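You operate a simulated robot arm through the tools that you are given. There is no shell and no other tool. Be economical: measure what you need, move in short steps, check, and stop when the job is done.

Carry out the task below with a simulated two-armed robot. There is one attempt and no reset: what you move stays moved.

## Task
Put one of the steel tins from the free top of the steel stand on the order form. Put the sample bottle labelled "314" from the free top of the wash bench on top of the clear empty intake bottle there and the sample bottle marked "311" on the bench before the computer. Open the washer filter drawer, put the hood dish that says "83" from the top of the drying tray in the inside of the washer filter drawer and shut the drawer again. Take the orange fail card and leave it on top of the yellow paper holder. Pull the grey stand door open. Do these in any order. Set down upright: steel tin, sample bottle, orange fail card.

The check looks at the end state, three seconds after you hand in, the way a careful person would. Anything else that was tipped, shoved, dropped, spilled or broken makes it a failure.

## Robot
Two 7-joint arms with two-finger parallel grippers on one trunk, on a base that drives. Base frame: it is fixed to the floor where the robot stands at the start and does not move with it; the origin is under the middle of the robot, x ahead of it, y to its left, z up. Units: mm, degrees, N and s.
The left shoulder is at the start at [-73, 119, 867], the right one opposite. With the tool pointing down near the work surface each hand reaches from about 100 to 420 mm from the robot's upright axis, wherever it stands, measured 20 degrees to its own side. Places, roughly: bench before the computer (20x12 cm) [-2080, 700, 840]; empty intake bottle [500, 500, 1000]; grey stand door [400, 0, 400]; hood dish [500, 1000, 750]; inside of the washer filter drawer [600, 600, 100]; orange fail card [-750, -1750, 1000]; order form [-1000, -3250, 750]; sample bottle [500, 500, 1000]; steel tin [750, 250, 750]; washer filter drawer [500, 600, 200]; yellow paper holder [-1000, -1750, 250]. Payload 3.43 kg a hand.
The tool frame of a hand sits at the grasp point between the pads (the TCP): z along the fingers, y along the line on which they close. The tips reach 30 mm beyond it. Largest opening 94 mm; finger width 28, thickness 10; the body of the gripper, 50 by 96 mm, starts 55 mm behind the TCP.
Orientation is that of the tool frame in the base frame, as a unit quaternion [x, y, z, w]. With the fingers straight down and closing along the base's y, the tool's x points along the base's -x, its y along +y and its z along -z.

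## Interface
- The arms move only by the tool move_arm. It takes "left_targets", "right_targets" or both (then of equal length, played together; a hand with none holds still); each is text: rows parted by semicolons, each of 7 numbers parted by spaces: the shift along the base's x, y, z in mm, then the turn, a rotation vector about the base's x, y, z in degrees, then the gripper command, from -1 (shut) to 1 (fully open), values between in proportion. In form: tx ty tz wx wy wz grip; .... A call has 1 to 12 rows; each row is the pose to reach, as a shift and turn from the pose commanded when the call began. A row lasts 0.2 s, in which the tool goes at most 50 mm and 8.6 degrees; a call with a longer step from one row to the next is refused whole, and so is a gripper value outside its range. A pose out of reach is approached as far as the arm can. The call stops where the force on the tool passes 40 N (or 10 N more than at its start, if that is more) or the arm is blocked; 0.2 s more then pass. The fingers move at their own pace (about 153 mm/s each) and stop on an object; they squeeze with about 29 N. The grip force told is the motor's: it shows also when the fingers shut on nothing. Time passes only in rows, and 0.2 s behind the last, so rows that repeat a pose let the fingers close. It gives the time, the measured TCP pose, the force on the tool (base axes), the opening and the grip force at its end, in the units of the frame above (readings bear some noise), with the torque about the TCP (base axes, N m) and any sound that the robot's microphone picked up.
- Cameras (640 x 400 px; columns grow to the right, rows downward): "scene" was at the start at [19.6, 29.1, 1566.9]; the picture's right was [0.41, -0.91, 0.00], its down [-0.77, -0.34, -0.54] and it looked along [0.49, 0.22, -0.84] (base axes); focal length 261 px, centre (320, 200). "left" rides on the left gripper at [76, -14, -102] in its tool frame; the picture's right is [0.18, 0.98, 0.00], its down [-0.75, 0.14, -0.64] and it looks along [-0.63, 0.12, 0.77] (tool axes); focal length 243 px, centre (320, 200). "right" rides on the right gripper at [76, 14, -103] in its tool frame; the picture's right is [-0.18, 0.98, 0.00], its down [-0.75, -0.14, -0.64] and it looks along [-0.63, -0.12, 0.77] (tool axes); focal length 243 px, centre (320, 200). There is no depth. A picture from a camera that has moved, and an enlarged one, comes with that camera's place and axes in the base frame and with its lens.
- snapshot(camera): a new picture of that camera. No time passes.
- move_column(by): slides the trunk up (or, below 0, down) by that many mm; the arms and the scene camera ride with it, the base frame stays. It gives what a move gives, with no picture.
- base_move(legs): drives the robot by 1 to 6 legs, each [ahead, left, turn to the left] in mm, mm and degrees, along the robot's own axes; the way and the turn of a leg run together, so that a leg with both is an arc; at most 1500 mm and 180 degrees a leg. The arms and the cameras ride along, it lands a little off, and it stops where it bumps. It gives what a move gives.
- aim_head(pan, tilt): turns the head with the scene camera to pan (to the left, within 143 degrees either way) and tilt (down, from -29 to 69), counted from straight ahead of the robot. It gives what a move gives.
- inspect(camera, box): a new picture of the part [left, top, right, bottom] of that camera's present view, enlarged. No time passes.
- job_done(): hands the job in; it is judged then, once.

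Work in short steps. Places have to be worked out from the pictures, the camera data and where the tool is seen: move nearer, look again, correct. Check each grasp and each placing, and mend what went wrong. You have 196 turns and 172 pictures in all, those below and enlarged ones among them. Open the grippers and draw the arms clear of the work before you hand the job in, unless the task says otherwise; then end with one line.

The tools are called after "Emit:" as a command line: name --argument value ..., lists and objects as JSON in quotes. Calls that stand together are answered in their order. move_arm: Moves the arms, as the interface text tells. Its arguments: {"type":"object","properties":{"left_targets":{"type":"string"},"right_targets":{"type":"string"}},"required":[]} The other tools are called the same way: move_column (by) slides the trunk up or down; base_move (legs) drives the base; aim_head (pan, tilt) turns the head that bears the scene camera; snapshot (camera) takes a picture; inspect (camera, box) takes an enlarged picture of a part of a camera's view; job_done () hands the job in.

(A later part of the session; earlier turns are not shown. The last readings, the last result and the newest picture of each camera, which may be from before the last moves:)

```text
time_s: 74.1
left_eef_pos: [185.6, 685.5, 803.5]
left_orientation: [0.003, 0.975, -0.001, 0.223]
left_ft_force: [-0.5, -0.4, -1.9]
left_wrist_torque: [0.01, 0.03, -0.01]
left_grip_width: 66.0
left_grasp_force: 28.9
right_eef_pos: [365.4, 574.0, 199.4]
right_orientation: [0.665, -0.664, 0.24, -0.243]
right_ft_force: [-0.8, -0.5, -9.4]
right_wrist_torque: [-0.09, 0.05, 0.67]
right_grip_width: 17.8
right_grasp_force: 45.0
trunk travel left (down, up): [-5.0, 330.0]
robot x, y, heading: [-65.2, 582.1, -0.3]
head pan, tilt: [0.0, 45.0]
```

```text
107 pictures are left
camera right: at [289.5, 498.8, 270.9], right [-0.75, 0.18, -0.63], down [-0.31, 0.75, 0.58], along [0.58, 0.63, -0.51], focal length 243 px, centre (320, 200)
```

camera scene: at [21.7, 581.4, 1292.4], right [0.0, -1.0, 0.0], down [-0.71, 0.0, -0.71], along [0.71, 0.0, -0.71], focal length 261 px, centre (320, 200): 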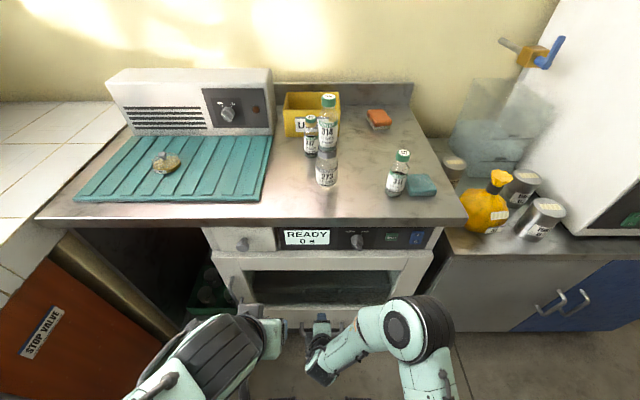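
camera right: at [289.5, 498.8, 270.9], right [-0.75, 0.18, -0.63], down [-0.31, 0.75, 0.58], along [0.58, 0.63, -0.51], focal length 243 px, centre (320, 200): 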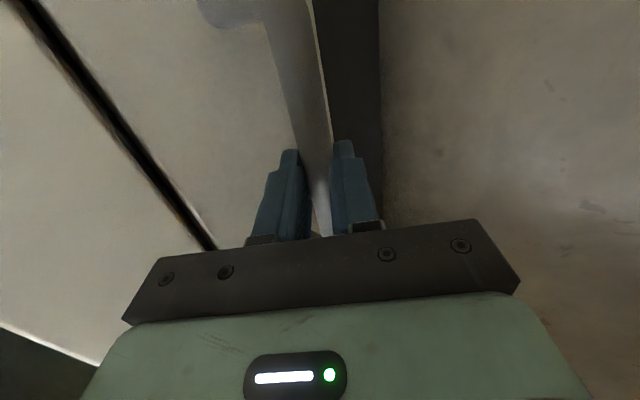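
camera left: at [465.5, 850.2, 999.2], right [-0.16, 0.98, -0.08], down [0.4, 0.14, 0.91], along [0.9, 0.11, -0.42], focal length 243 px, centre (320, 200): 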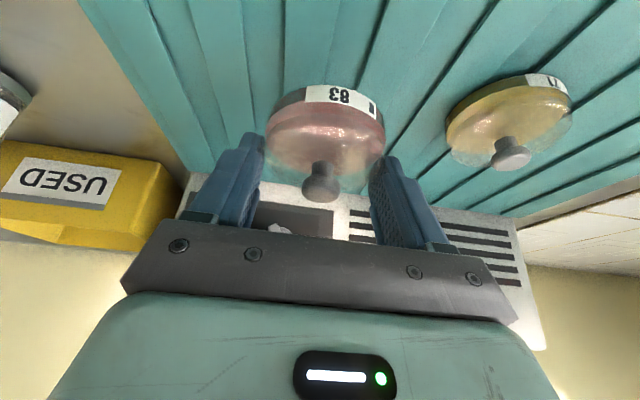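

The bar is gripped (18 mm). I pull by driving the base back 80 mm and look.

Emit:
base_move --legs '[[-80, 0, 0]]'

Emit:
snapshot --camera "right"

```text
time_s: 75.1
left_eef_pos: [107.9, 685.6, 802.5]
left_orientation: [0.005, 0.975, 0.0, 0.223]
left_ft_force: [-0.1, -0.6, -0.5]
left_wrist_torque: [0.02, 0.02, -0.03]
left_grip_width: 66.7
left_grasp_force: 29.6
right_eef_pos: [287.7, 573.3, 199.9]
right_orientation: [0.665, -0.664, 0.241, -0.242]
right_ft_force: [0.5, 0.2, -17.2]
right_wrist_torque: [-0.22, 0.06, 0.66]
right_grip_width: 17.7
right_grasp_force: 44.5
trunk travel left (down, up): [-5.0, 330.0]
robot x, y, heading: [-143.9, 578.4, -0.1]
head pan, tilt: [0.0, 45.0]
```

```text
106 pictures are left
camera right: at [211.0, 498.9, 270.9], right [-0.75, 0.18, -0.63], down [-0.31, 0.75, 0.58], along [0.58, 0.63, -0.51], focal length 243 px, centre (320, 200)
```

right: 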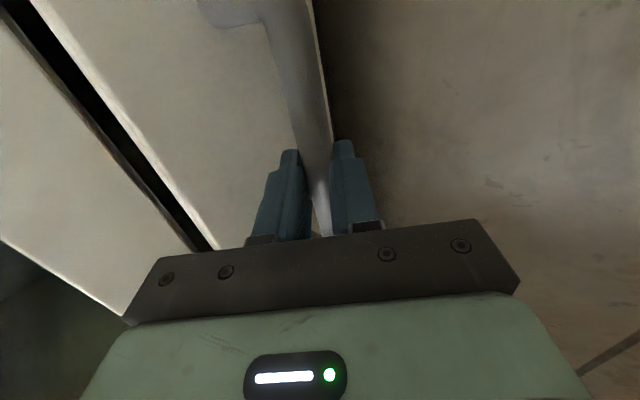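

The drawer slides with the hand. I pull another 130 mm and look from above.

Emit:
base_move --legs '[[-130, 0, 0]]'

Emit:
snapshot --camera "scene"

```text
time_s: 76.4
left_eef_pos: [-23.4, 686.7, 803.6]
left_orientation: [0.003, 0.975, -0.001, 0.224]
left_ft_force: [0.2, -0.4, -2.0]
left_wrist_torque: [-0.03, 0.01, 0.01]
left_grip_width: 66.6
left_grasp_force: 29.2
right_eef_pos: [155.2, 574.7, 200.2]
right_orientation: [0.665, -0.664, 0.241, -0.243]
right_ft_force: [1.5, -6.2, -5.1]
right_wrist_torque: [0.09, 0.05, 0.86]
right_grip_width: 17.7
right_grasp_force: 44.8
trunk travel left (down, up): [-5.0, 330.0]
robot x, y, heading: [-273.5, 581.0, -0.3]
head pan, tilt: [0.0, 45.0]
```

```text
105 pictures are left
camera scene: at [-187.5, 582.0, 1292.4], right [0.0, -1.0, 0.0], down [-0.71, 0.0, -0.71], along [0.71, 0.0, -0.71], focal length 261 px, centre (320, 200)
```

scene: 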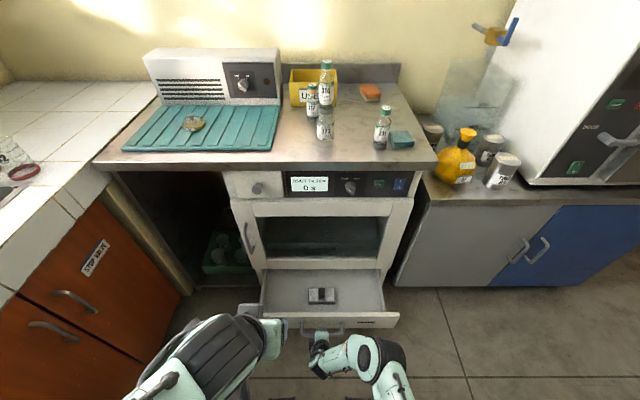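

The drawer is open about 210 mm with one small item in it and free floor to its left. I release the bar and withdraw the right hand up and back.

Emit:
move_arm --right_targets "0 0 0 0 0 0 -0.5;0 0 0 0 0 0 -0.2;-12 0 15 0 0 0 -0.2;-32 0 38 0 0 0 -0.2;-64 0 76 0 0 0 -0.2;-70 -10 120 0 0 0 -0.2;-70 -30 160 0 0 0 -0.2;-70 -55 200 0 0 0 -0.2;-70 -80 240 0 0 0 -0.2;-70 -100 280 0 0 0 -0.2;-70 -110 320 0 0 0 -0.2"

Emit:
snapshot --camera "scene"

```text
time_s: 78.8
left_eef_pos: [-24.9, 686.5, 803.3]
left_orientation: [0.003, 0.975, 0.0, 0.223]
left_ft_force: [-0.1, -0.6, -1.1]
left_wrist_torque: [-0.01, 0.0, 0.02]
left_grip_width: 66.5
left_grasp_force: 28.7
right_eef_pos: [85.6, 465.9, 519.0]
right_orientation: [0.666, -0.663, 0.242, -0.242]
right_ft_force: [-0.3, 0.4, -0.4]
right_wrist_torque: [0.01, -0.01, 0.0]
right_grip_width: 37.8
right_grasp_force: 0.1
trunk travel left (down, up): [-5.0, 330.0]
robot x, y, heading: [-276.9, 584.0, -0.3]
head pan, tilt: [0.0, 45.0]
```

```text
104 pictures are left
camera scene: at [-188.0, 582.2, 1292.5], right [0.0, -1.0, 0.0], down [-0.71, 0.0, -0.71], along [0.71, 0.0, -0.71], focal length 261 px, centre (320, 200)
```

scene: 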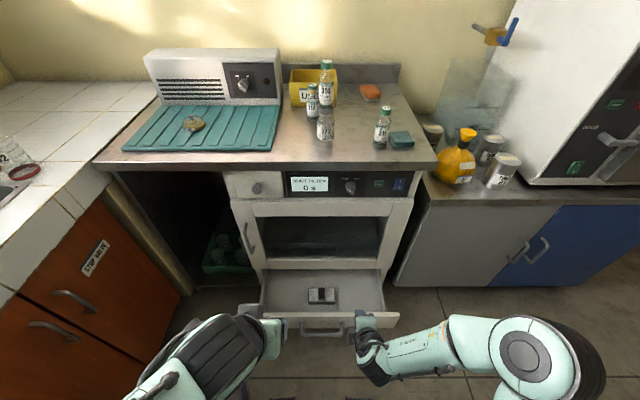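

I drive 170 mm ahead so the left hand can reach over the open drawer, then lower the dish toward the free floor left of the item.

Emit:
base_move --legs '[[170, 0, 0.3]]'

Emit:
move_arm --left_targets "0 0 -45 0 0 0 -1;0 0 -92 0 0 0 -1;10 3 -138 0 0 0 -1;25 6 -182 0 0 0 -1;40 9 -226 0 0 0 -1;57 12 -270 0 0 0 -1;75 15 -314 0 0 0 -1;93 18 -358 0 0 0 -1;112 21 -402 0 0 0 -1;130 24 -445 0 0 0 -1;150 27 -485 0 0 0 -1;165 30 -520 0 0 0 -1"

Emit:
snapshot --camera "left"

Emit:
snapshot --camera "scene"

```text
time_s: 80.3
left_eef_pos: [145.1, 686.4, 803.2]
left_orientation: [0.001, 0.975, 0.0, 0.223]
left_ft_force: [-0.6, -0.2, -1.0]
left_wrist_torque: [0.02, -0.01, 0.01]
left_grip_width: 66.3
left_grasp_force: 29.4
right_eef_pos: [256.9, 467.2, 518.7]
right_orientation: [0.666, -0.662, 0.242, -0.242]
right_ft_force: [0.3, -1.1, -0.4]
right_wrist_torque: [-0.01, -0.03, 0.01]
right_grip_width: 37.5
right_grasp_force: 0.1
trunk travel left (down, up): [-5.0, 330.0]
robot x, y, heading: [-104.1, 583.5, -0.0]
head pan, tilt: [0.0, 45.0]
```

```text
time_s: 82.9
left_eef_pos: [309.8, 716.4, 282.4]
left_orientation: [0.002, 0.975, 0.0, 0.223]
left_ft_force: [0.4, 0.0, -0.9]
left_wrist_torque: [-0.02, 0.0, 0.02]
left_grip_width: 66.6
left_grasp_force: 29.3
right_eef_pos: [257.5, 466.5, 518.1]
right_orientation: [0.666, -0.663, 0.242, -0.242]
right_ft_force: [-0.6, 0.2, -0.6]
right_wrist_torque: [0.01, -0.01, 0.01]
right_grip_width: 37.5
right_grasp_force: 0.1
trunk travel left (down, up): [-5.0, 330.0]
robot x, y, heading: [-104.5, 581.0, -0.1]
head pan, tilt: [0.0, 45.0]
```

```text
103 pictures are left
camera left: at [197.1, 701.5, 341.7], right [-0.16, 0.98, -0.08], down [0.4, 0.14, 0.91], along [0.9, 0.12, -0.42], focal length 243 px, centre (320, 200)
```

left: 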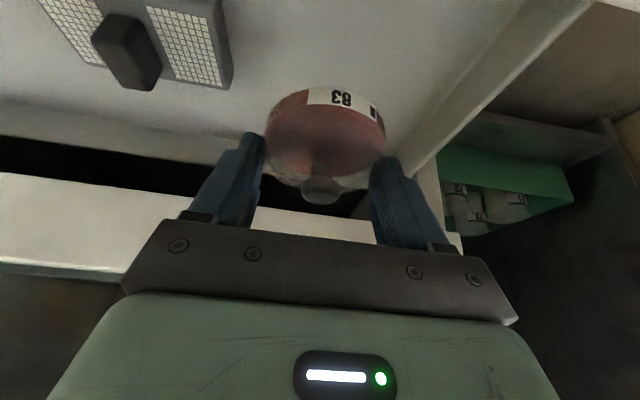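

```text
102 pictures are left
camera scene: at [-18.6, 582.2, 1292.4], right [0.0, -1.0, 0.0], down [-0.71, 0.0, -0.71], along [0.71, 0.0, -0.71], focal length 261 px, centre (320, 200)
```

scene: 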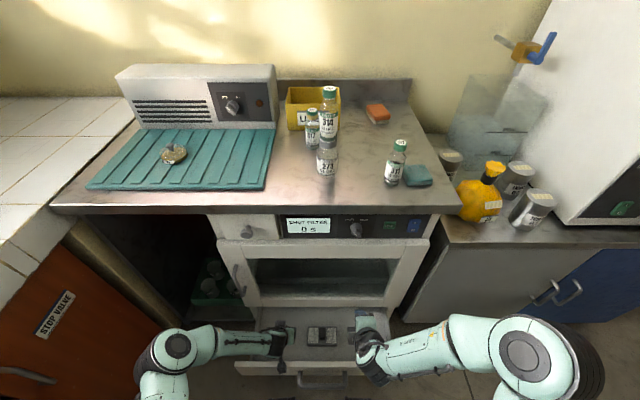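

The dish hangs over free drawer floor. I lower it in steps until it touches.

Emit:
move_arm --left_targets "0 0 -20 0 0 0 -1;0 0 -40 0 0 0 -1;0 0 -55 0 0 0 -1;0 0 -65 0 0 0 -1;0 0 -70 0 0 0 -1;0 0 -75 0 0 0 -1"

Emit:
snapshot --camera "left"

```text
time_s: 84.3
left_eef_pos: [309.3, 717.7, 208.4]
left_orientation: [0.002, 0.975, 0.0, 0.223]
left_ft_force: [0.2, -0.2, -1.3]
left_wrist_torque: [-0.01, 0.01, 0.01]
left_grip_width: 66.6
left_grasp_force: 29.7
right_eef_pos: [255.7, 467.0, 519.1]
right_orientation: [0.666, -0.663, 0.242, -0.242]
right_ft_force: [0.1, -0.3, 0.3]
right_wrist_torque: [-0.01, -0.04, -0.02]
right_grip_width: 37.6
right_grasp_force: 0.1
trunk travel left (down, up): [-5.0, 330.0]
robot x, y, heading: [-104.8, 579.7, 0.1]
head pan, tilt: [0.0, 45.0]
```

```text
101 pictures are left
camera left: at [196.6, 702.8, 268.3], right [-0.16, 0.98, -0.08], down [0.4, 0.14, 0.91], along [0.9, 0.11, -0.42], focal length 243 px, centre (320, 200)
```

left: 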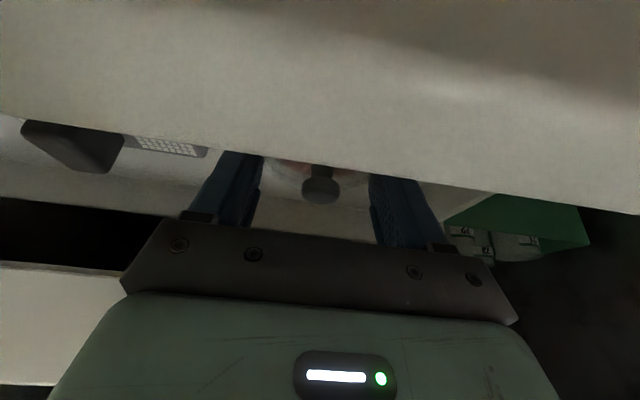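

The wrist camera is right at the drawer's front panel. I rise 40 mm, go 55 mm deeper, and then lower so the camera stays inside.

Emit:
move_arm --left_targets "0 0 20 0 0 0 -1;0 0 45 0 0 0 -1;30 0 50 0 0 0 -1;58 0 50 0 0 0 -1;58 0 50 0 0 0 -1"

Emit:
snapshot --camera "left"

Emit:
inspect --camera "scene" --box '[210, 280, 410, 400]'

```text
time_s: 85.5
left_eef_pos: [369.2, 716.9, 259.6]
left_orientation: [0.002, 0.975, 0.0, 0.223]
left_ft_force: [1.2, -0.3, -2.0]
left_wrist_torque: [0.01, -0.01, 0.0]
left_grip_width: 66.4
left_grasp_force: 28.3
right_eef_pos: [257.2, 465.6, 518.8]
right_orientation: [0.666, -0.663, 0.241, -0.242]
right_ft_force: [-0.1, 0.0, -0.6]
right_wrist_torque: [0.02, -0.03, -0.03]
right_grip_width: 37.7
right_grasp_force: 0.0
trunk travel left (down, up): [-5.0, 330.0]
robot x, y, heading: [-107.7, 580.8, -0.0]
head pan, tilt: [0.0, 45.0]
```

```text
100 pictures are left
camera left: at [255.3, 703.2, 318.6], right [-0.16, 0.98, -0.08], down [0.4, 0.14, 0.91], along [0.9, 0.11, -0.42], focal length 243 px, centre (320, 200)
```

left: 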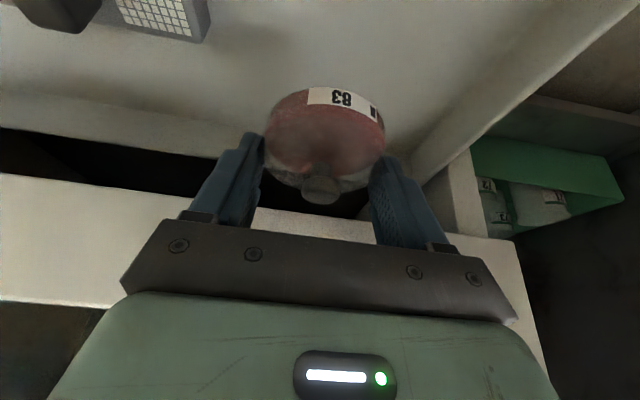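

```text
3.20 times, centred on (310, 340) of scene
camera zoom: at [-18.6, 582.2, 1292.4], right [0.0, -1.0, 0.0], down [-0.71, 0.0, -0.71], along [0.71, 0.0, -0.71], focal length 834 px, centre (352, -248)
```

zoom: 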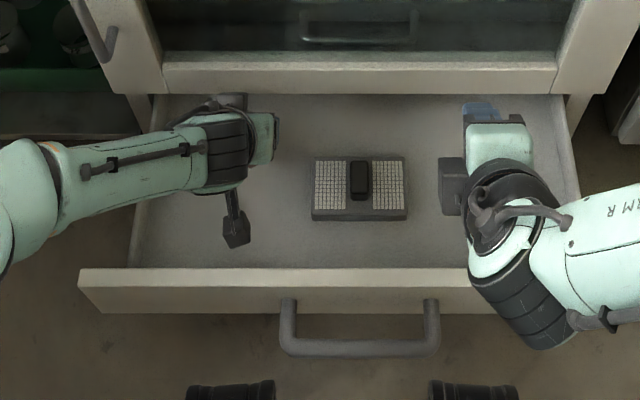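

The camera is inside the drawer outline now and the way down is free. I lower until contact.

Emit:
move_arm --left_targets "0 0 -25 0 0 0 -1;0 0 -45 0 0 0 -1;0 0 -55 0 0 0 -1;0 0 -61 0 0 0 -1;0 0 -66 0 0 0 -1;0 0 -66 0 0 0 -1"

Emit:
snapshot --camera "left"

```text
time_s: 86.9
left_eef_pos: [368.4, 716.9, 195.3]
left_orientation: [0.002, 0.975, -0.001, 0.223]
left_ft_force: [0.6, 1.5, 16.0]
left_wrist_torque: [-0.23, 2.5, -0.21]
left_grip_width: 66.3
left_grasp_force: 29.7
right_eef_pos: [256.0, 464.7, 519.7]
right_orientation: [0.667, -0.662, 0.242, -0.243]
right_ft_force: [-0.5, -0.4, 0.4]
right_wrist_torque: [-0.01, 0.0, 0.0]
right_grip_width: 37.6
right_grasp_force: 0.1
trunk travel left (down, up): [-5.0, 330.0]
robot x, y, heading: [-106.0, 581.8, 0.0]
head pan, tilt: [0.0, 45.0]
```

```text
98 pictures are left
camera left: at [255.0, 702.7, 254.0], right [-0.16, 0.98, -0.08], down [0.4, 0.14, 0.91], along [0.9, 0.12, -0.41], focal length 243 px, centre (320, 200)
```

left: 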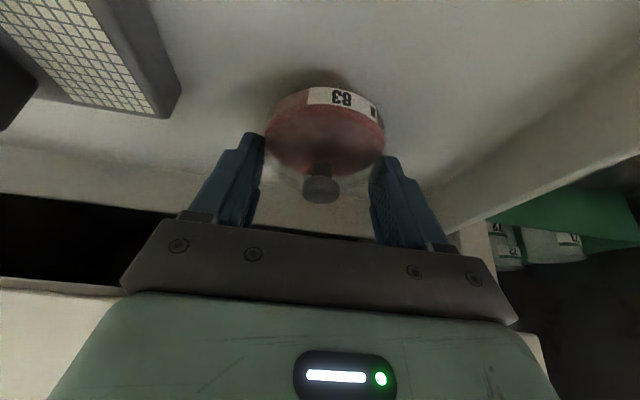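

The torque shows the contact is 156 mm behind the TCP: the camera housing sits on the panel edge. I rise, go 28 mm deeper and lower again.

Emit:
move_arm --left_targets "0 0 20 0 0 0 -1;14 0 25 0 0 0 -1;28 0 25 0 0 0 -1;28 0 10 0 0 0 -1;28 0 0 0 0 0 -1;28 0 -4 0 0 0 -1;28 0 -8 0 0 0 -1;28 0 -8 0 0 0 -1"

Emit:
inspect --camera "scene" --box '[210, 280, 410, 400]'

```text
time_s: 88.7
left_eef_pos: [396.9, 716.9, 184.2]
left_orientation: [0.002, 0.975, 0.0, 0.223]
left_ft_force: [-0.9, 0.0, -1.7]
left_wrist_torque: [-0.02, 0.02, 0.04]
left_grip_width: 66.2
left_grasp_force: 28.9
right_eef_pos: [255.7, 466.4, 518.5]
right_orientation: [0.667, -0.662, 0.241, -0.243]
right_ft_force: [0.0, -0.7, -0.1]
right_wrist_torque: [-0.02, 0.01, -0.02]
right_grip_width: 37.4
right_grasp_force: 0.0
trunk travel left (down, up): [-5.0, 330.0]
robot x, y, heading: [-101.4, 581.9, -0.1]
head pan, tilt: [0.0, 45.0]
```

```text
3.20 times, centred on (310, 340) of scene
camera zoom: at [-18.6, 582.2, 1292.4], right [0.0, -1.0, 0.0], down [-0.71, 0.0, -0.71], along [0.71, 0.0, -0.71], focal length 834 px, centre (352, -248)
```

zoom: 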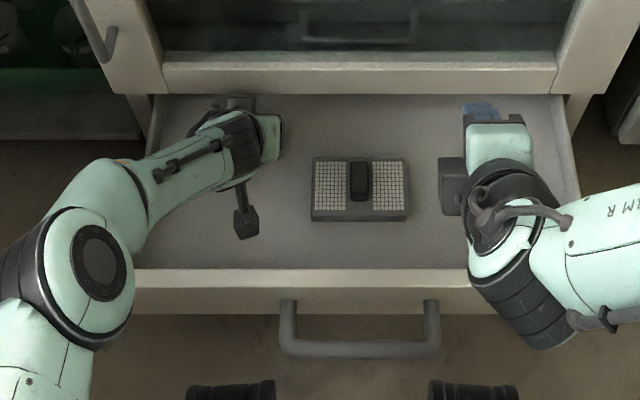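

Free now. I keep lowering in 4 mm steps until the dish touches.

Emit:
move_arm --left_targets "0 0 -4 0 0 0 -1;0 0 -8 0 0 0 -1;0 0 -12 0 0 0 -1;0 0 -12 0 0 0 -1"

Emit:
snapshot --camera "left"

```text
time_s: 89.7
left_eef_pos: [398.1, 718.0, 174.2]
left_orientation: [0.001, 0.974, 0.0, 0.227]
left_ft_force: [2.1, 1.8, 21.5]
left_wrist_torque: [0.05, 0.34, 0.0]
left_grip_width: 66.7
left_grasp_force: 28.7
right_eef_pos: [256.1, 465.8, 519.2]
right_orientation: [0.667, -0.662, 0.242, -0.242]
right_ft_force: [0.1, 0.2, 0.4]
right_wrist_torque: [0.0, 0.03, 0.01]
right_grip_width: 37.5
right_grasp_force: 0.0
trunk travel left (down, up): [-5.0, 330.0]
robot x, y, heading: [-103.6, 578.5, 0.0]
head pan, tilt: [0.0, 45.0]
```

```text
96 pictures are left
camera left: at [284.6, 703.1, 233.9], right [-0.16, 0.98, -0.08], down [0.39, 0.14, 0.91], along [0.9, 0.12, -0.41], focal length 243 px, centre (320, 200)
```

left: 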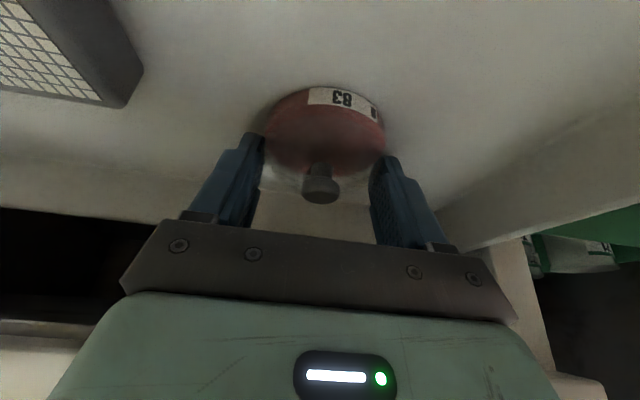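

Contact is now under the dish itself. I ease up 1 mm, open, and withdraw up and back.

Emit:
move_arm --left_targets "0 0 1 0 0 0 -1;0 0 1 0 0 0 0.6;0 0 1 0 0 0 0.9;0 0 1 0 0 0 0.9;-5 0 25 0 0 0 0.9;-15 0 55 0 0 0 0.9;-40 0 90 0 0 0 0.9;-65 0 130 0 0 0 0.9;-90 0 170 0 0 0 0.9;-120 0 205 0 0 0 0.9;-150 0 240 0 0 0 0.9"

Emit:
inspect --camera "scene" --box '[210, 280, 410, 400]'

Emit:
snapshot --camera "left"

```text
time_s: 92.1
left_eef_pos: [245.4, 718.1, 412.1]
left_orientation: [0.002, 0.975, 0.001, 0.223]
left_ft_force: [0.2, -0.1, -0.5]
left_wrist_torque: [0.0, 0.02, 0.05]
left_grip_width: 89.4
left_grasp_force: 0.2
right_eef_pos: [256.1, 466.2, 519.1]
right_orientation: [0.666, -0.663, 0.242, -0.242]
right_ft_force: [0.6, 0.0, 0.2]
right_wrist_torque: [-0.04, 0.01, 0.03]
right_grip_width: 37.7
right_grasp_force: 0.0
trunk travel left (down, up): [-5.0, 330.0]
robot x, y, heading: [-106.7, 578.7, -0.2]
head pan, tilt: [0.0, 45.0]
```

```text
3.20 times, centred on (310, 340) of scene
camera zoom: at [-18.8, 582.1, 1292.4], right [0.0, -1.0, 0.0], down [-0.71, 0.0, -0.71], along [0.71, 0.0, -0.71], focal length 834 px, centre (352, -248)
```

zoom: 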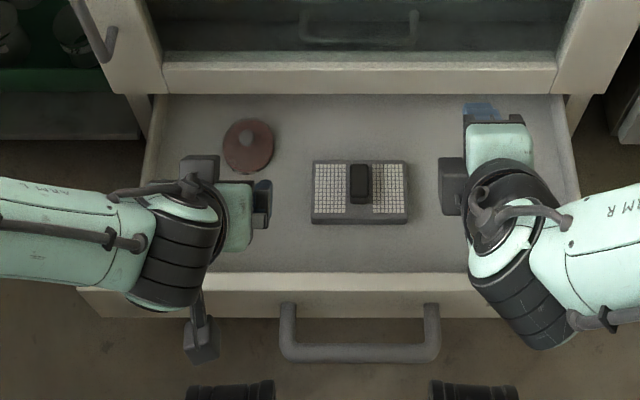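

```text
94 pictures are left
camera left: at [133.1, 704.0, 472.0], right [-0.16, 0.98, -0.08], down [0.4, 0.14, 0.91], along [0.9, 0.11, -0.42], focal length 243 px, centre (320, 200)
```

left: 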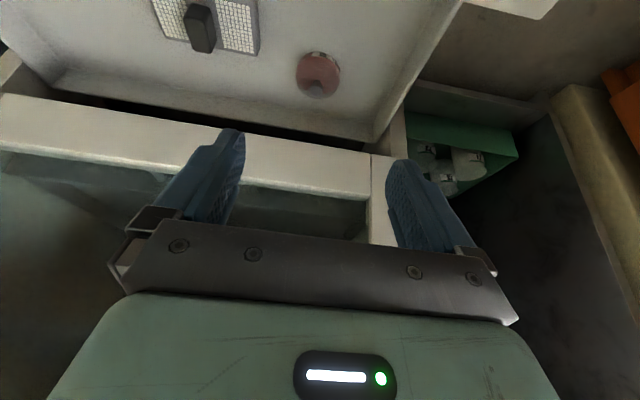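

The dish stands upright in the drawer. To shut it I'll regrip the bar and push by driving. I lift the left hand clear and back off 170 mm first.

Emit:
move_arm --left_targets "-10 0 40 0 0 0 0.9;-20 0 80 0 0 0 0.9;-30 0 120 0 0 0 0.9;-40 0 160 0 0 0 0.9;-50 0 200 0 0 0 0.9"

Emit:
base_move --legs '[[-170, 0, 0]]'

Emit:
move_arm --right_targets "0 15 -40 0 0 0 -0.2;0 35 -80 0 0 0 -0.2;0 60 -120 0 0 0 -0.2;0 85 -160 0 0 0 -0.2;0 105 -200 0 0 0 -0.2;0 108 -240 0 0 0 -0.2"

Emit:
snapshot --camera "right"

```text
time_s: 93.3
left_eef_pos: [194.0, 719.3, 615.0]
left_orientation: [0.002, 0.975, 0.0, 0.224]
left_ft_force: [-0.1, -0.1, 0.0]
left_wrist_torque: [0.0, 0.0, 0.01]
left_grip_width: 89.5
left_grasp_force: 0.1
right_eef_pos: [256.1, 466.4, 519.0]
right_orientation: [0.666, -0.663, 0.242, -0.243]
right_ft_force: [-0.5, -0.6, 0.1]
right_wrist_torque: [-0.02, 0.0, 0.02]
right_grip_width: 37.5
right_grasp_force: 0.1
trunk travel left (down, up): [-5.0, 330.0]
robot x, y, heading: [-104.8, 582.5, -0.2]
head pan, tilt: [0.0, 45.0]
```

```text
time_s: 94.8
left_eef_pos: [18.1, 720.1, 615.1]
left_orientation: [0.002, 0.975, -0.001, 0.223]
left_ft_force: [0.3, 0.7, 1.0]
left_wrist_torque: [0.02, 0.01, 0.02]
left_grip_width: 89.5
left_grasp_force: 0.1
right_eef_pos: [80.1, 466.1, 517.9]
right_orientation: [0.667, -0.662, 0.242, -0.242]
right_ft_force: [-0.4, -0.2, -0.1]
right_wrist_torque: [0.02, 0.0, -0.03]
right_grip_width: 37.7
right_grasp_force: 0.0
trunk travel left (down, up): [-5.0, 330.0]
robot x, y, heading: [-278.8, 581.0, -0.1]
head pan, tilt: [0.0, 45.0]
```

```text
time_s: 96.2
left_eef_pos: [19.5, 720.6, 614.5]
left_orientation: [0.001, 0.975, 0.0, 0.224]
left_ft_force: [-0.1, 0.1, -0.4]
left_wrist_torque: [0.02, 0.03, 0.01]
left_grip_width: 89.2
left_grasp_force: 0.1
right_eef_pos: [80.1, 572.9, 279.5]
right_orientation: [0.666, -0.662, 0.242, -0.243]
right_ft_force: [-0.2, -0.7, 0.2]
right_wrist_torque: [-0.01, 0.01, 0.0]
right_grip_width: 37.5
right_grasp_force: 0.0
trunk travel left (down, up): [-5.0, 330.0]
robot x, y, heading: [-280.2, 576.6, -0.1]
head pan, tilt: [0.0, 45.0]
```

```text
93 pictures are left
camera right: at [5.1, 497.8, 349.4], right [-0.75, 0.18, -0.63], down [-0.31, 0.75, 0.58], along [0.58, 0.63, -0.51], focal length 243 px, centre (320, 200)
```

right: 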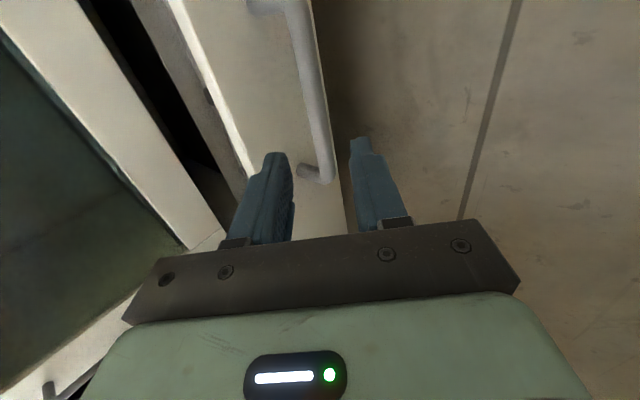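

The bar is now at x≈166, z≈187. I advance, grip it, then drive ahead 210 mm to shut the drawer.

Emit:
move_arm --right_targets "9 0 0 0 0 0 -0.2;29 0 -25 0 0 0 -0.2;49 0 -49 0 0 0 -0.2;64 0 -67 0 0 0 -0.2;72 0 -77 0 0 0 -0.2;72 0 -77 0 0 0 -0.6;72 0 -77 0 0 0 -1;72 0 -77 0 0 0 -1"

Emit:
base_move --legs '[[190, 0, 0]]'

Emit:
snapshot --camera "right"

Emit:
snapshot --camera "scene"

```text
time_s: 98.0
left_eef_pos: [19.0, 719.6, 613.7]
left_orientation: [0.002, 0.975, 0.0, 0.224]
left_ft_force: [-0.4, 0.1, 0.5]
left_wrist_torque: [0.01, -0.02, -0.02]
left_grip_width: 89.2
left_grasp_force: 0.1
right_eef_pos: [152.1, 573.4, 200.8]
right_orientation: [0.667, -0.662, 0.24, -0.242]
right_ft_force: [1.3, -1.0, -8.6]
right_wrist_torque: [-0.12, 0.05, 0.11]
right_grip_width: 17.5
right_grasp_force: 45.2
trunk travel left (down, up): [-5.0, 330.0]
robot x, y, heading: [-281.9, 580.7, 0.2]
head pan, tilt: [0.0, 45.0]
```

```text
time_s: 99.5
left_eef_pos: [207.3, 719.7, 615.1]
left_orientation: [0.001, 0.975, 0.0, 0.223]
left_ft_force: [0.0, -0.5, 0.2]
left_wrist_torque: [0.01, 0.0, -0.02]
left_grip_width: 89.4
left_grasp_force: 0.2
right_eef_pos: [339.0, 573.0, 202.0]
right_orientation: [0.666, -0.663, 0.24, -0.242]
right_ft_force: [-1.1, -1.5, -14.5]
right_wrist_torque: [-0.07, 0.16, 0.23]
right_grip_width: 17.6
right_grasp_force: 44.5
trunk travel left (down, up): [-5.0, 330.0]
robot x, y, heading: [-97.1, 582.7, -0.1]
head pan, tilt: [0.0, 45.0]
```

```text
92 pictures are left
camera right: at [264.9, 497.1, 272.9], right [-0.76, 0.18, -0.63], down [-0.31, 0.75, 0.58], along [0.58, 0.63, -0.51], focal length 243 px, centre (320, 200)
```

right: 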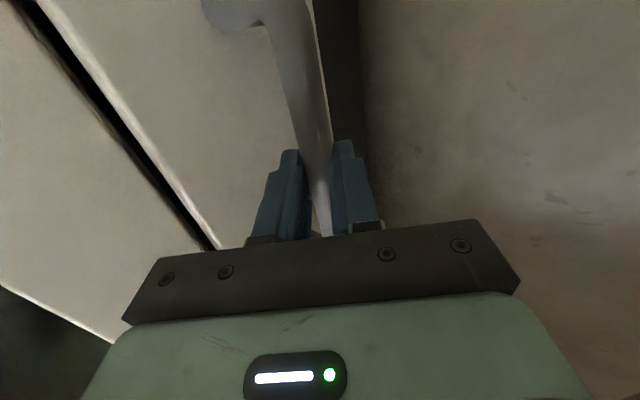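

```text
91 pictures are left
camera scene: at [-5.4, 582.1, 1292.4], right [0.0, -1.0, 0.0], down [-0.71, 0.0, -0.71], along [0.71, 0.0, -0.71], focal length 261 px, centre (320, 200)
```

scene: 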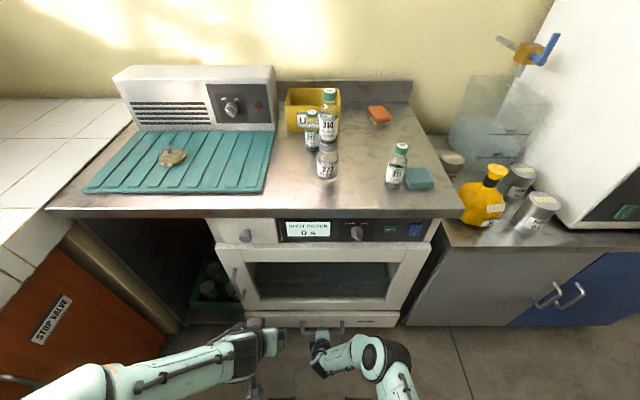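

About 26 mm remain (the display says "SHUT FILTER"). I push the rest with the arm in small steps.

Emit:
move_arm --right_targets "10 0 0 0 0 0 -1;18 0 0 0 0 0 -1;24 0 0 0 0 0 -1;28 0 0 0 0 0 -1;31 0 0 0 0 0 -1"

Emit:
snapshot --camera "right"

Emit:
inspect --camera "scene" --box '[200, 210, 440, 340]'

```text
time_s: 100.5
left_eef_pos: [205.7, 718.8, 615.0]
left_orientation: [0.003, 0.975, 0.0, 0.224]
left_ft_force: [-0.6, 0.5, -0.1]
left_wrist_torque: [-0.01, -0.03, 0.01]
left_grip_width: 89.5
left_grasp_force: 0.1
right_eef_pos: [362.3, 573.0, 201.6]
right_orientation: [0.668, -0.662, 0.239, -0.241]
right_ft_force: [-13.3, -5.0, 19.3]
right_wrist_torque: [0.18, 0.04, 0.36]
right_grip_width: 17.7
right_grasp_force: 45.2
trunk travel left (down, up): [-5.0, 330.0]
robot x, y, heading: [-91.2, 579.7, 0.2]
head pan, tilt: [0.0, 45.0]
stopped in row 4 (right hand): the force on the tool passed its limit at 42 N (the readings are from after the stop); the commanded pose is now the measured one
```

```text
90 pictures are left
camera right: at [288.7, 497.1, 273.0], right [-0.76, 0.18, -0.63], down [-0.31, 0.75, 0.58], along [0.58, 0.64, -0.51], focal length 243 px, centre (320, 200)
```

right: 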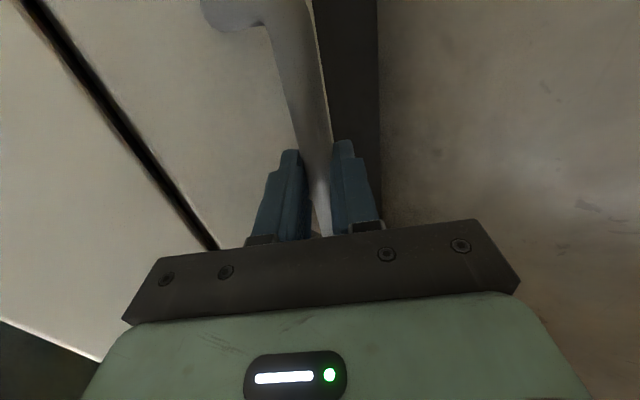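

```text
2.67 times, centred on (320, 275) of scene
camera zoom: at [-8.5, 581.7, 1292.6], right [0.0, -1.0, 0.0], down [-0.71, 0.0, -0.71], along [0.71, 0.0, -0.71], focal length 695 px, centre (320, 0)
```

zoom: 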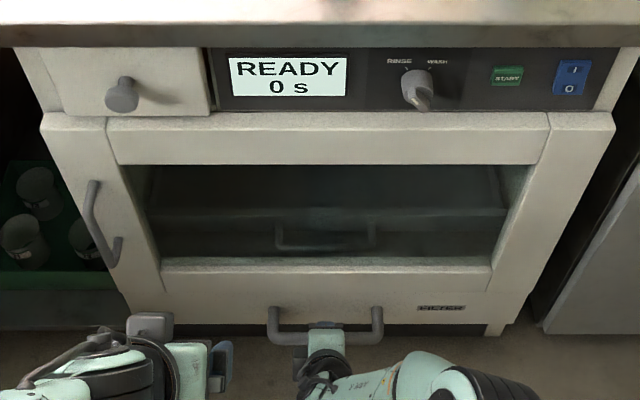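

READY again: the drawer is shut. I release the bar and withdraw the right hand up and back.

Emit:
move_arm --right_targets "0 0 0 0 0 0 -0.5;0 0 0 0 0 0 -0.2;-12 0 15 0 0 0 -0.2;-32 0 38 0 0 0 -0.2;-64 0 76 0 0 0 -0.2;-75 -10 120 0 0 0 -0.2;-80 -25 160 0 0 0 -0.2;-80 -45 200 0 0 0 -0.2;-80 -65 240 0 0 0 -0.2;-80 -85 280 0 0 0 -0.2;-80 -100 320 0 0 0 -0.2"

Emit:
base_move --legs '[[-250, 0, 0], [0, -650, 0]]'

Emit:
aim_head --pan -10 --tilt 40

Emit:
snapshot --camera "scene"

```text
time_s: 102.9
left_eef_pos: [207.3, 719.7, 613.3]
left_orientation: [0.002, 0.975, 0.001, 0.224]
left_ft_force: [-0.4, 0.3, -0.4]
left_wrist_torque: [0.02, -0.02, 0.0]
left_grip_width: 89.2
left_grasp_force: 0.0
right_eef_pos: [282.8, 473.7, 522.1]
right_orientation: [0.668, -0.663, 0.238, -0.241]
right_ft_force: [0.2, 0.9, 0.2]
right_wrist_torque: [-0.02, 0.02, 0.03]
right_grip_width: 37.8
right_grasp_force: 0.0
trunk travel left (down, up): [-5.0, 330.0]
robot x, y, heading: [-95.8, 579.3, 0.2]
head pan, tilt: [0.0, 45.0]
```

```text
time_s: 110.4
left_eef_pos: [-39.6, 76.8, 613.5]
left_orientation: [0.003, 0.975, 0.0, 0.223]
left_ft_force: [0.2, 0.8, -0.6]
left_wrist_torque: [0.0, -0.04, -0.01]
left_grip_width: 89.4
left_grasp_force: 0.1
right_eef_pos: [37.7, -170.5, 522.0]
right_orientation: [0.667, -0.664, 0.238, -0.24]
right_ft_force: [-0.4, -0.2, 0.0]
right_wrist_torque: [-0.01, 0.02, 0.02]
right_grip_width: 37.6
right_grasp_force: 0.1
trunk travel left (down, up): [-5.0, 330.0]
robot x, y, heading: [-338.0, -61.3, 0.1]
head pan, tilt: [0.0, 45.0]
```

```text
time_s: 111.1
left_eef_pos: [-39.5, 76.8, 613.8]
left_orientation: [0.003, 0.975, 0.0, 0.223]
left_ft_force: [0.0, 0.5, 0.6]
left_wrist_torque: [-0.04, 0.0, 0.0]
left_grip_width: 89.0
left_grasp_force: 0.1
right_eef_pos: [37.3, -170.9, 521.5]
right_orientation: [0.666, -0.664, 0.239, -0.241]
right_ft_force: [-0.5, -0.4, -0.3]
right_wrist_torque: [0.02, 0.01, -0.01]
right_grip_width: 37.6
right_grasp_force: 0.1
trunk travel left (down, up): [-5.0, 330.0]
robot x, y, heading: [-337.1, -60.7, -0.1]
head pan, tilt: [-10.0, 40.0]
```

```text
88 pictures are left
camera scene: at [-250.8, -76.0, 1299.7], right [-0.17, -0.98, 0.0], down [-0.63, 0.11, -0.77], along [0.75, -0.13, -0.64], focal length 261 px, centre (320, 200)
```

scene: 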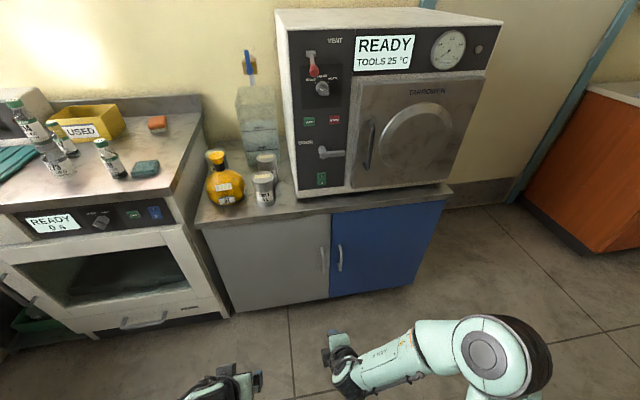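

Emit:
inspect --camera "scene" --box '[190, 190, 460, 320]'

```text
2.37 times, centred on (325, 255) of scene
camera zoom: at [-250.8, -76.0, 1299.7], right [-0.17, -0.98, 0.0], down [-0.63, 0.11, -0.77], along [0.75, -0.13, -0.64], focal length 618 px, centre (308, 70)
```

zoom: 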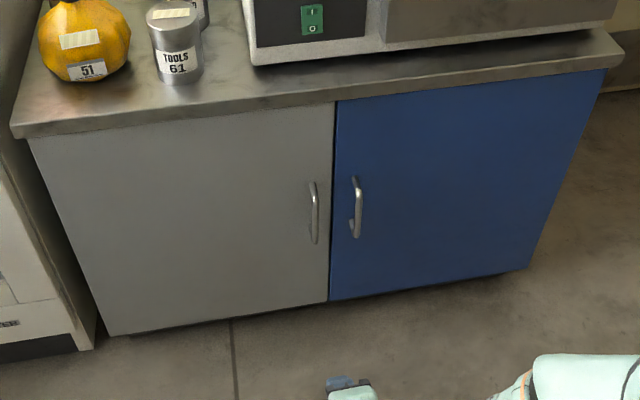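

The grey door's handle is vertical, at about (380,-195, z 360–525). I roll the right hand back so it closes along y, then tilt it nearly level.

Emit:
move_arm --right_targets "0 0 0 5.27 0 -6.28 0;0 0 0 10.5 0 -12.6 0;0 0 0 15.8 0 -18.8 0;0 0 0 21.1 0 -25.1 0;0 0 0 26.4 0 -31.4 0;0 0 0 31.6 0 -37.7 0;0 0 0 36.9 0 -44 0;0 0 0 42.2 0 -50.3 0;0 0 0 47.4 0 -56.5 0;0 0 0 52.7 0 -62.8 0;0 0 0 57.9 0 -68.9 0"

Emit:
move_arm --right_targets "0 0 -10 0 -8 0 0.2;0 0 -20 0 -16 0 0.2;0 0 -30 0 -24 0 0.2;0 0 -40 0 -32 0 0.2;0 0 -60 0 -32 0 0.2"

Emit:
snapshot --camera "right"

```text
time_s: 113.5
left_eef_pos: [-37.9, 76.5, 613.2]
left_orientation: [0.003, 0.975, 0.0, 0.224]
left_ft_force: [-0.5, -0.5, 1.0]
left_wrist_torque: [0.02, 0.0, 0.0]
left_grip_width: 89.1
left_grasp_force: 0.1
right_eef_pos: [37.5, -171.7, 522.1]
right_orientation: [0.0, 0.939, 0.003, 0.344]
right_ft_force: [0.1, 0.3, -0.1]
right_wrist_torque: [-0.04, -0.01, 0.05]
right_grip_width: 47.0
right_grasp_force: 0.0
trunk travel left (down, up): [-5.0, 330.0]
robot x, y, heading: [-338.7, -64.3, -0.1]
head pan, tilt: [-10.0, 40.0]
```

```text
time_s: 114.7
left_eef_pos: [-38.1, 77.0, 614.4]
left_orientation: [0.002, 0.975, 0.0, 0.223]
left_ft_force: [0.1, 1.9, -0.6]
left_wrist_torque: [-0.05, -0.01, 0.02]
left_grip_width: 89.3
left_grasp_force: 0.1
right_eef_pos: [22.7, -154.3, 465.6]
right_orientation: [0.013, 0.885, -0.003, 0.466]
right_ft_force: [0.4, 0.0, 0.2]
right_wrist_torque: [0.0, -0.03, 0.02]
right_grip_width: 56.6
right_grasp_force: 0.1
right hand out of reach, approached as far as the arm can: row 3, 4, 5
trunk travel left (down, up): [-5.0, 330.0]
robot x, y, heading: [-337.6, -62.3, -0.0]
head pan, tilt: [-10.0, 40.0]
```

```text
86 pictures are left
camera right: at [-103.4, -135.3, 463.0], right [0.13, 0.98, 0.16], down [-0.11, -0.14, 0.98], along [0.99, -0.14, 0.09], focal length 243 px, centre (320, 200)
```

right: 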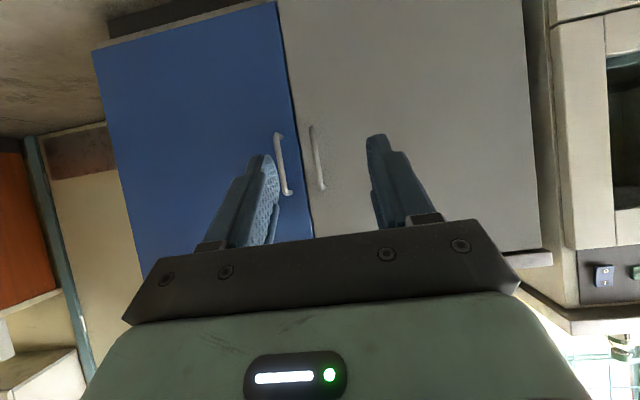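

The handle is near (398,-198,421). I drive 230 mm ahead, then look again.

Emit:
base_move --legs '[[230, 0, 0]]'

Emit:
move_arm --right_targets "0 -15 0 0 0 0 0.2;10 -30 -5 0 0 0 0.2;20 -30 -10 0 0 0 0.2"

Emit:
snapshot --camera "right"

Emit:
snapshot --camera "scene"

```text
time_s: 116.5
left_eef_pos: [193.2, 72.5, 613.9]
left_orientation: [0.007, 0.975, -0.001, 0.223]
left_ft_force: [0.0, -0.4, 1.2]
left_wrist_torque: [0.02, -0.03, -0.02]
left_grip_width: 89.0
left_grasp_force: 0.1
right_eef_pos: [252.7, -160.2, 466.1]
right_orientation: [0.018, 0.885, -0.005, 0.465]
right_ft_force: [0.0, 0.4, -0.2]
right_wrist_torque: [-0.04, 0.0, 0.0]
right_grip_width: 56.5
right_grasp_force: 0.1
trunk travel left (down, up): [-5.0, 330.0]
robot x, y, heading: [-105.3, -63.3, -0.6]
head pan, tilt: [-10.0, 40.0]
```

```text
time_s: 117.3
left_eef_pos: [193.1, 73.1, 614.3]
left_orientation: [0.007, 0.975, 0.0, 0.223]
left_ft_force: [0.0, -0.5, -0.9]
left_wrist_torque: [0.0, -0.05, 0.01]
left_grip_width: 89.3
left_grasp_force: 0.1
right_eef_pos: [279.2, -182.9, 474.2]
right_orientation: [0.019, 0.885, -0.007, 0.464]
right_ft_force: [-0.1, -0.3, 1.4]
right_wrist_torque: [0.0, -0.03, 0.01]
right_grip_width: 56.6
right_grasp_force: 0.0
right hand out of reach, approached as far as the arm can: row 2, 3
trunk travel left (down, up): [-5.0, 330.0]
robot x, y, heading: [-108.8, -62.6, -0.6]
head pan, tilt: [-10.0, 40.0]
```

```text
85 pictures are left
camera right: at [153.7, -162.6, 471.7], right [0.14, 0.98, 0.16], down [-0.1, -0.14, 0.98], along [0.98, -0.16, 0.08], focal length 243 px, centre (320, 200)
```

right: 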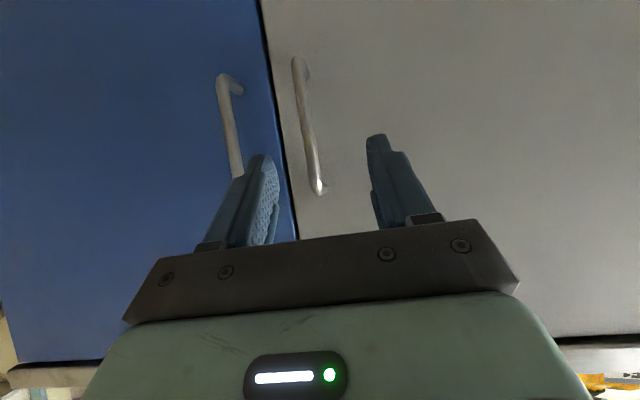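

```text
84 pictures are left
camera scene: at [-19.6, -78.4, 1299.7], right [-0.18, -0.98, 0.0], down [-0.63, 0.12, -0.77], along [0.75, -0.14, -0.64], focal length 261 px, centre (320, 200)
```

scene: 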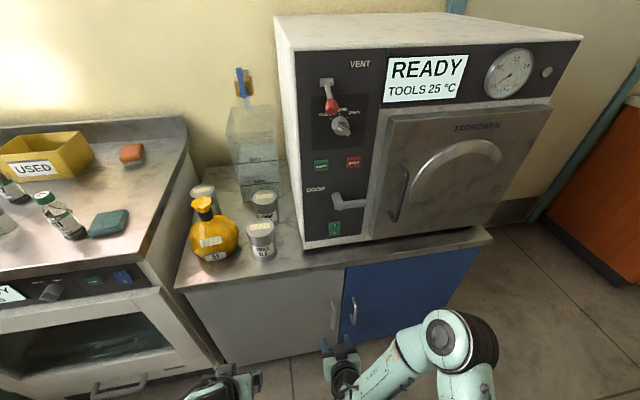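

Triangulated handle bar: about (412,-205), z 350–480. I set the tool to a reachable 56° tilt, then drive 80 mm nearer and check.

Emit:
move_arm --right_targets "-8 1 8 0 6 0 0;-16 2 16 0 11 0 0;-24 2 24 0 16 0 0;-24 2 24 0 16 0 0"

Emit:
base_move --legs '[[80, 0, 0.6]]'

Emit:
snapshot --camera "right"

```text
time_s: 118.3
left_eef_pos: [193.4, 71.9, 615.4]
left_orientation: [0.008, 0.975, -0.001, 0.223]
left_ft_force: [0.5, 0.7, 0.2]
left_wrist_torque: [-0.02, 0.02, 0.01]
left_grip_width: 89.3
left_grasp_force: 0.1
right_eef_pos: [256.2, -180.4, 497.4]
right_orientation: [0.015, 0.941, -0.007, 0.337]
right_ft_force: [0.7, -0.3, 0.0]
right_wrist_torque: [-0.01, -0.01, 0.02]
right_grip_width: 46.9
right_grasp_force: 0.1
trunk travel left (down, up): [-5.0, 330.0]
robot x, y, heading: [-109.7, -59.1, -0.3]
head pan, tilt: [-10.0, 40.0]
```

```text
time_s: 119.3
left_eef_pos: [270.6, 75.1, 615.0]
left_orientation: [0.003, 0.975, 0.001, 0.223]
left_ft_force: [0.5, 0.2, -0.5]
left_wrist_torque: [-0.02, 0.01, 0.02]
left_grip_width: 89.1
left_grasp_force: 0.0
right_eef_pos: [338.2, -178.4, 498.0]
right_orientation: [0.012, 0.941, -0.006, 0.337]
right_ft_force: [-0.9, -0.2, 0.2]
right_wrist_torque: [0.0, -0.03, 0.0]
right_grip_width: 46.9
right_grasp_force: 0.0
trunk travel left (down, up): [-5.0, 330.0]
robot x, y, heading: [-29.2, -62.9, -0.4]
head pan, tilt: [-10.0, 40.0]
```

```text
83 pictures are left
camera right: at [213.0, -158.8, 529.6], right [0.17, 0.98, 0.11], down [0.17, -0.14, 0.97], along [0.97, -0.14, -0.19], focal length 243 px, centre (320, 200)
```

right: 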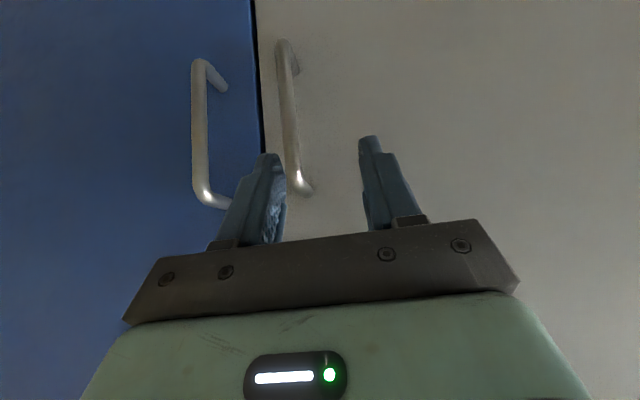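

Tool tilt is 40°, fine for a vertical bar at (412,-206). I line up in y, advance along the tool axis and close on the bar at z≈430.

Emit:
move_arm --right_targets "4 -14 6 0 0 0 0;7 -28 13 0 0 0 0;25 -28 -9 0 0 0 0;43 -28 -31 0 0 0 0;55 -28 -46 0 0 0 0;61 -28 -53 0 0 0 0;61 -28 -53 0 0 0 -0.5;61 -28 -53 0 0 0 -1;61 -28 -53 0 0 0 -1"

Emit:
snapshot --camera "right"

```text
time_s: 120.5
left_eef_pos: [269.6, 74.0, 613.7]
left_orientation: [0.002, 0.975, 0.0, 0.223]
left_ft_force: [0.9, 0.2, 0.0]
left_wrist_torque: [-0.03, 0.03, 0.01]
left_grip_width: 89.6
left_grasp_force: 0.1
right_eef_pos: [382.9, -204.2, 453.9]
right_orientation: [0.008, 0.942, -0.002, 0.334]
right_ft_force: [-8.1, -0.9, 3.7]
right_wrist_torque: [0.08, 0.03, 0.2]
right_grip_width: 46.1
right_grasp_force: 0.1
trunk travel left (down, up): [-5.0, 330.0]
robot x, y, heading: [-32.3, -65.3, -0.0]
head pan, tilt: [-10.0, 40.0]
stopped in row 6 (right hand): the force on the tool passed its limit at 85 N (the readings are from after the stop); the commanded pose is now the measured one
```

```text
82 pictures are left
camera right: at [260.8, -186.0, 486.8], right [0.16, 0.98, 0.12], down [0.18, -0.15, 0.97], along [0.97, -0.13, -0.2], focal length 243 px, centre (320, 200)
```

right: 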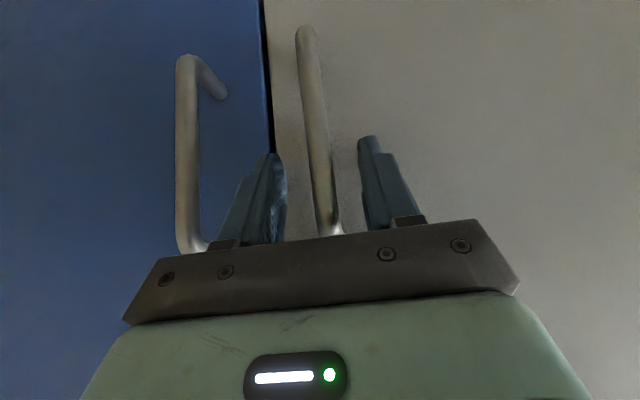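

The tips reached the door face; the bar is between the fingers. I back 5 mm and close.

Emit:
move_arm --right_targets "-5 0 3 0 0 0 0;-5 0 3 0 0 0 -0.5;-5 0 3 0 0 0 -1;-5 0 3 0 0 0 -1"

Emit:
snapshot --camera "right"

```text
time_s: 121.5
left_eef_pos: [270.0, 75.9, 613.6]
left_orientation: [0.002, 0.975, 0.0, 0.224]
left_ft_force: [-0.1, 0.6, -0.5]
left_wrist_torque: [-0.03, -0.01, -0.02]
left_grip_width: 89.4
left_grasp_force: 0.0
right_eef_pos: [380.0, -199.8, 457.2]
right_orientation: [0.006, 0.942, 0.0, 0.335]
right_ft_force: [1.4, 15.9, -4.0]
right_wrist_torque: [-0.28, 0.17, -0.01]
right_grip_width: 16.0
right_grasp_force: 45.0
trunk travel left (down, up): [-5.0, 330.0]
robot x, y, heading: [-31.8, -59.7, 0.2]
head pan, tilt: [-10.0, 40.0]
```

```text
81 pictures are left
camera right: at [256.7, -183.7, 490.5], right [0.15, 0.98, 0.12], down [0.18, -0.15, 0.97], along [0.97, -0.13, -0.2], focal length 243 px, centre (320, 200)
```

right: 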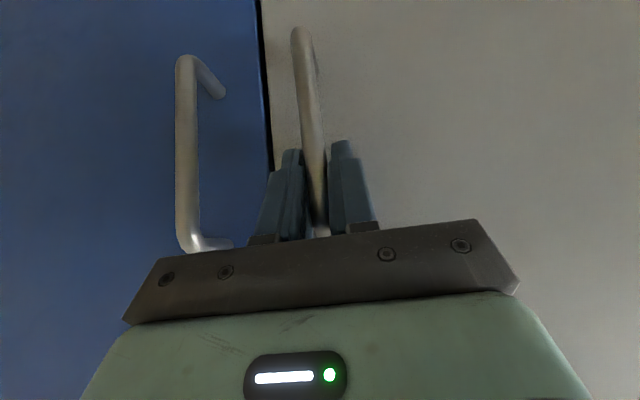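

The bar is gripped. The hinge is on the left at about y 210, so I pull back with a slight left drift by driving the base.

Emit:
base_move --legs '[[-70, 10, 0], [-75, 28, 0]]'

Emit:
snapshot --camera "scene"

```text
time_s: 122.7
left_eef_pos: [198.5, 84.9, 614.7]
left_orientation: [0.003, 0.975, 0.0, 0.224]
left_ft_force: [-0.5, 0.6, -0.4]
left_wrist_torque: [0.0, -0.03, -0.07]
left_grip_width: 89.1
left_grasp_force: 0.1
right_eef_pos: [305.7, -187.1, 457.0]
right_orientation: [0.005, 0.943, 0.004, 0.334]
right_ft_force: [-0.4, -0.4, 1.7]
right_wrist_torque: [0.07, 0.15, -0.03]
right_grip_width: 16.2
right_grasp_force: 45.0
trunk travel left (down, up): [-5.0, 330.0]
robot x, y, heading: [-103.7, -57.1, 0.2]
head pan, tilt: [-10.0, 40.0]
stopped in leg 1: the force on the tool passed its limit at 41 N (the readings are from after the stop); the commanded pose is now the measured one
```

```text
80 pictures are left
camera scene: at [-14.3, -67.3, 1299.7], right [-0.17, -0.98, 0.0], down [-0.63, 0.11, -0.77], along [0.75, -0.13, -0.64], focal length 261 px, centre (320, 200)
```

scene: 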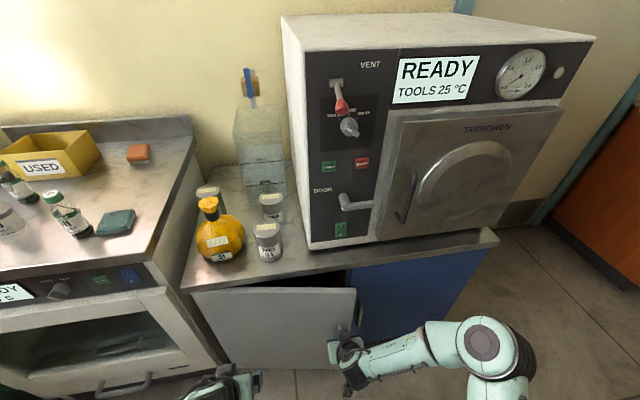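

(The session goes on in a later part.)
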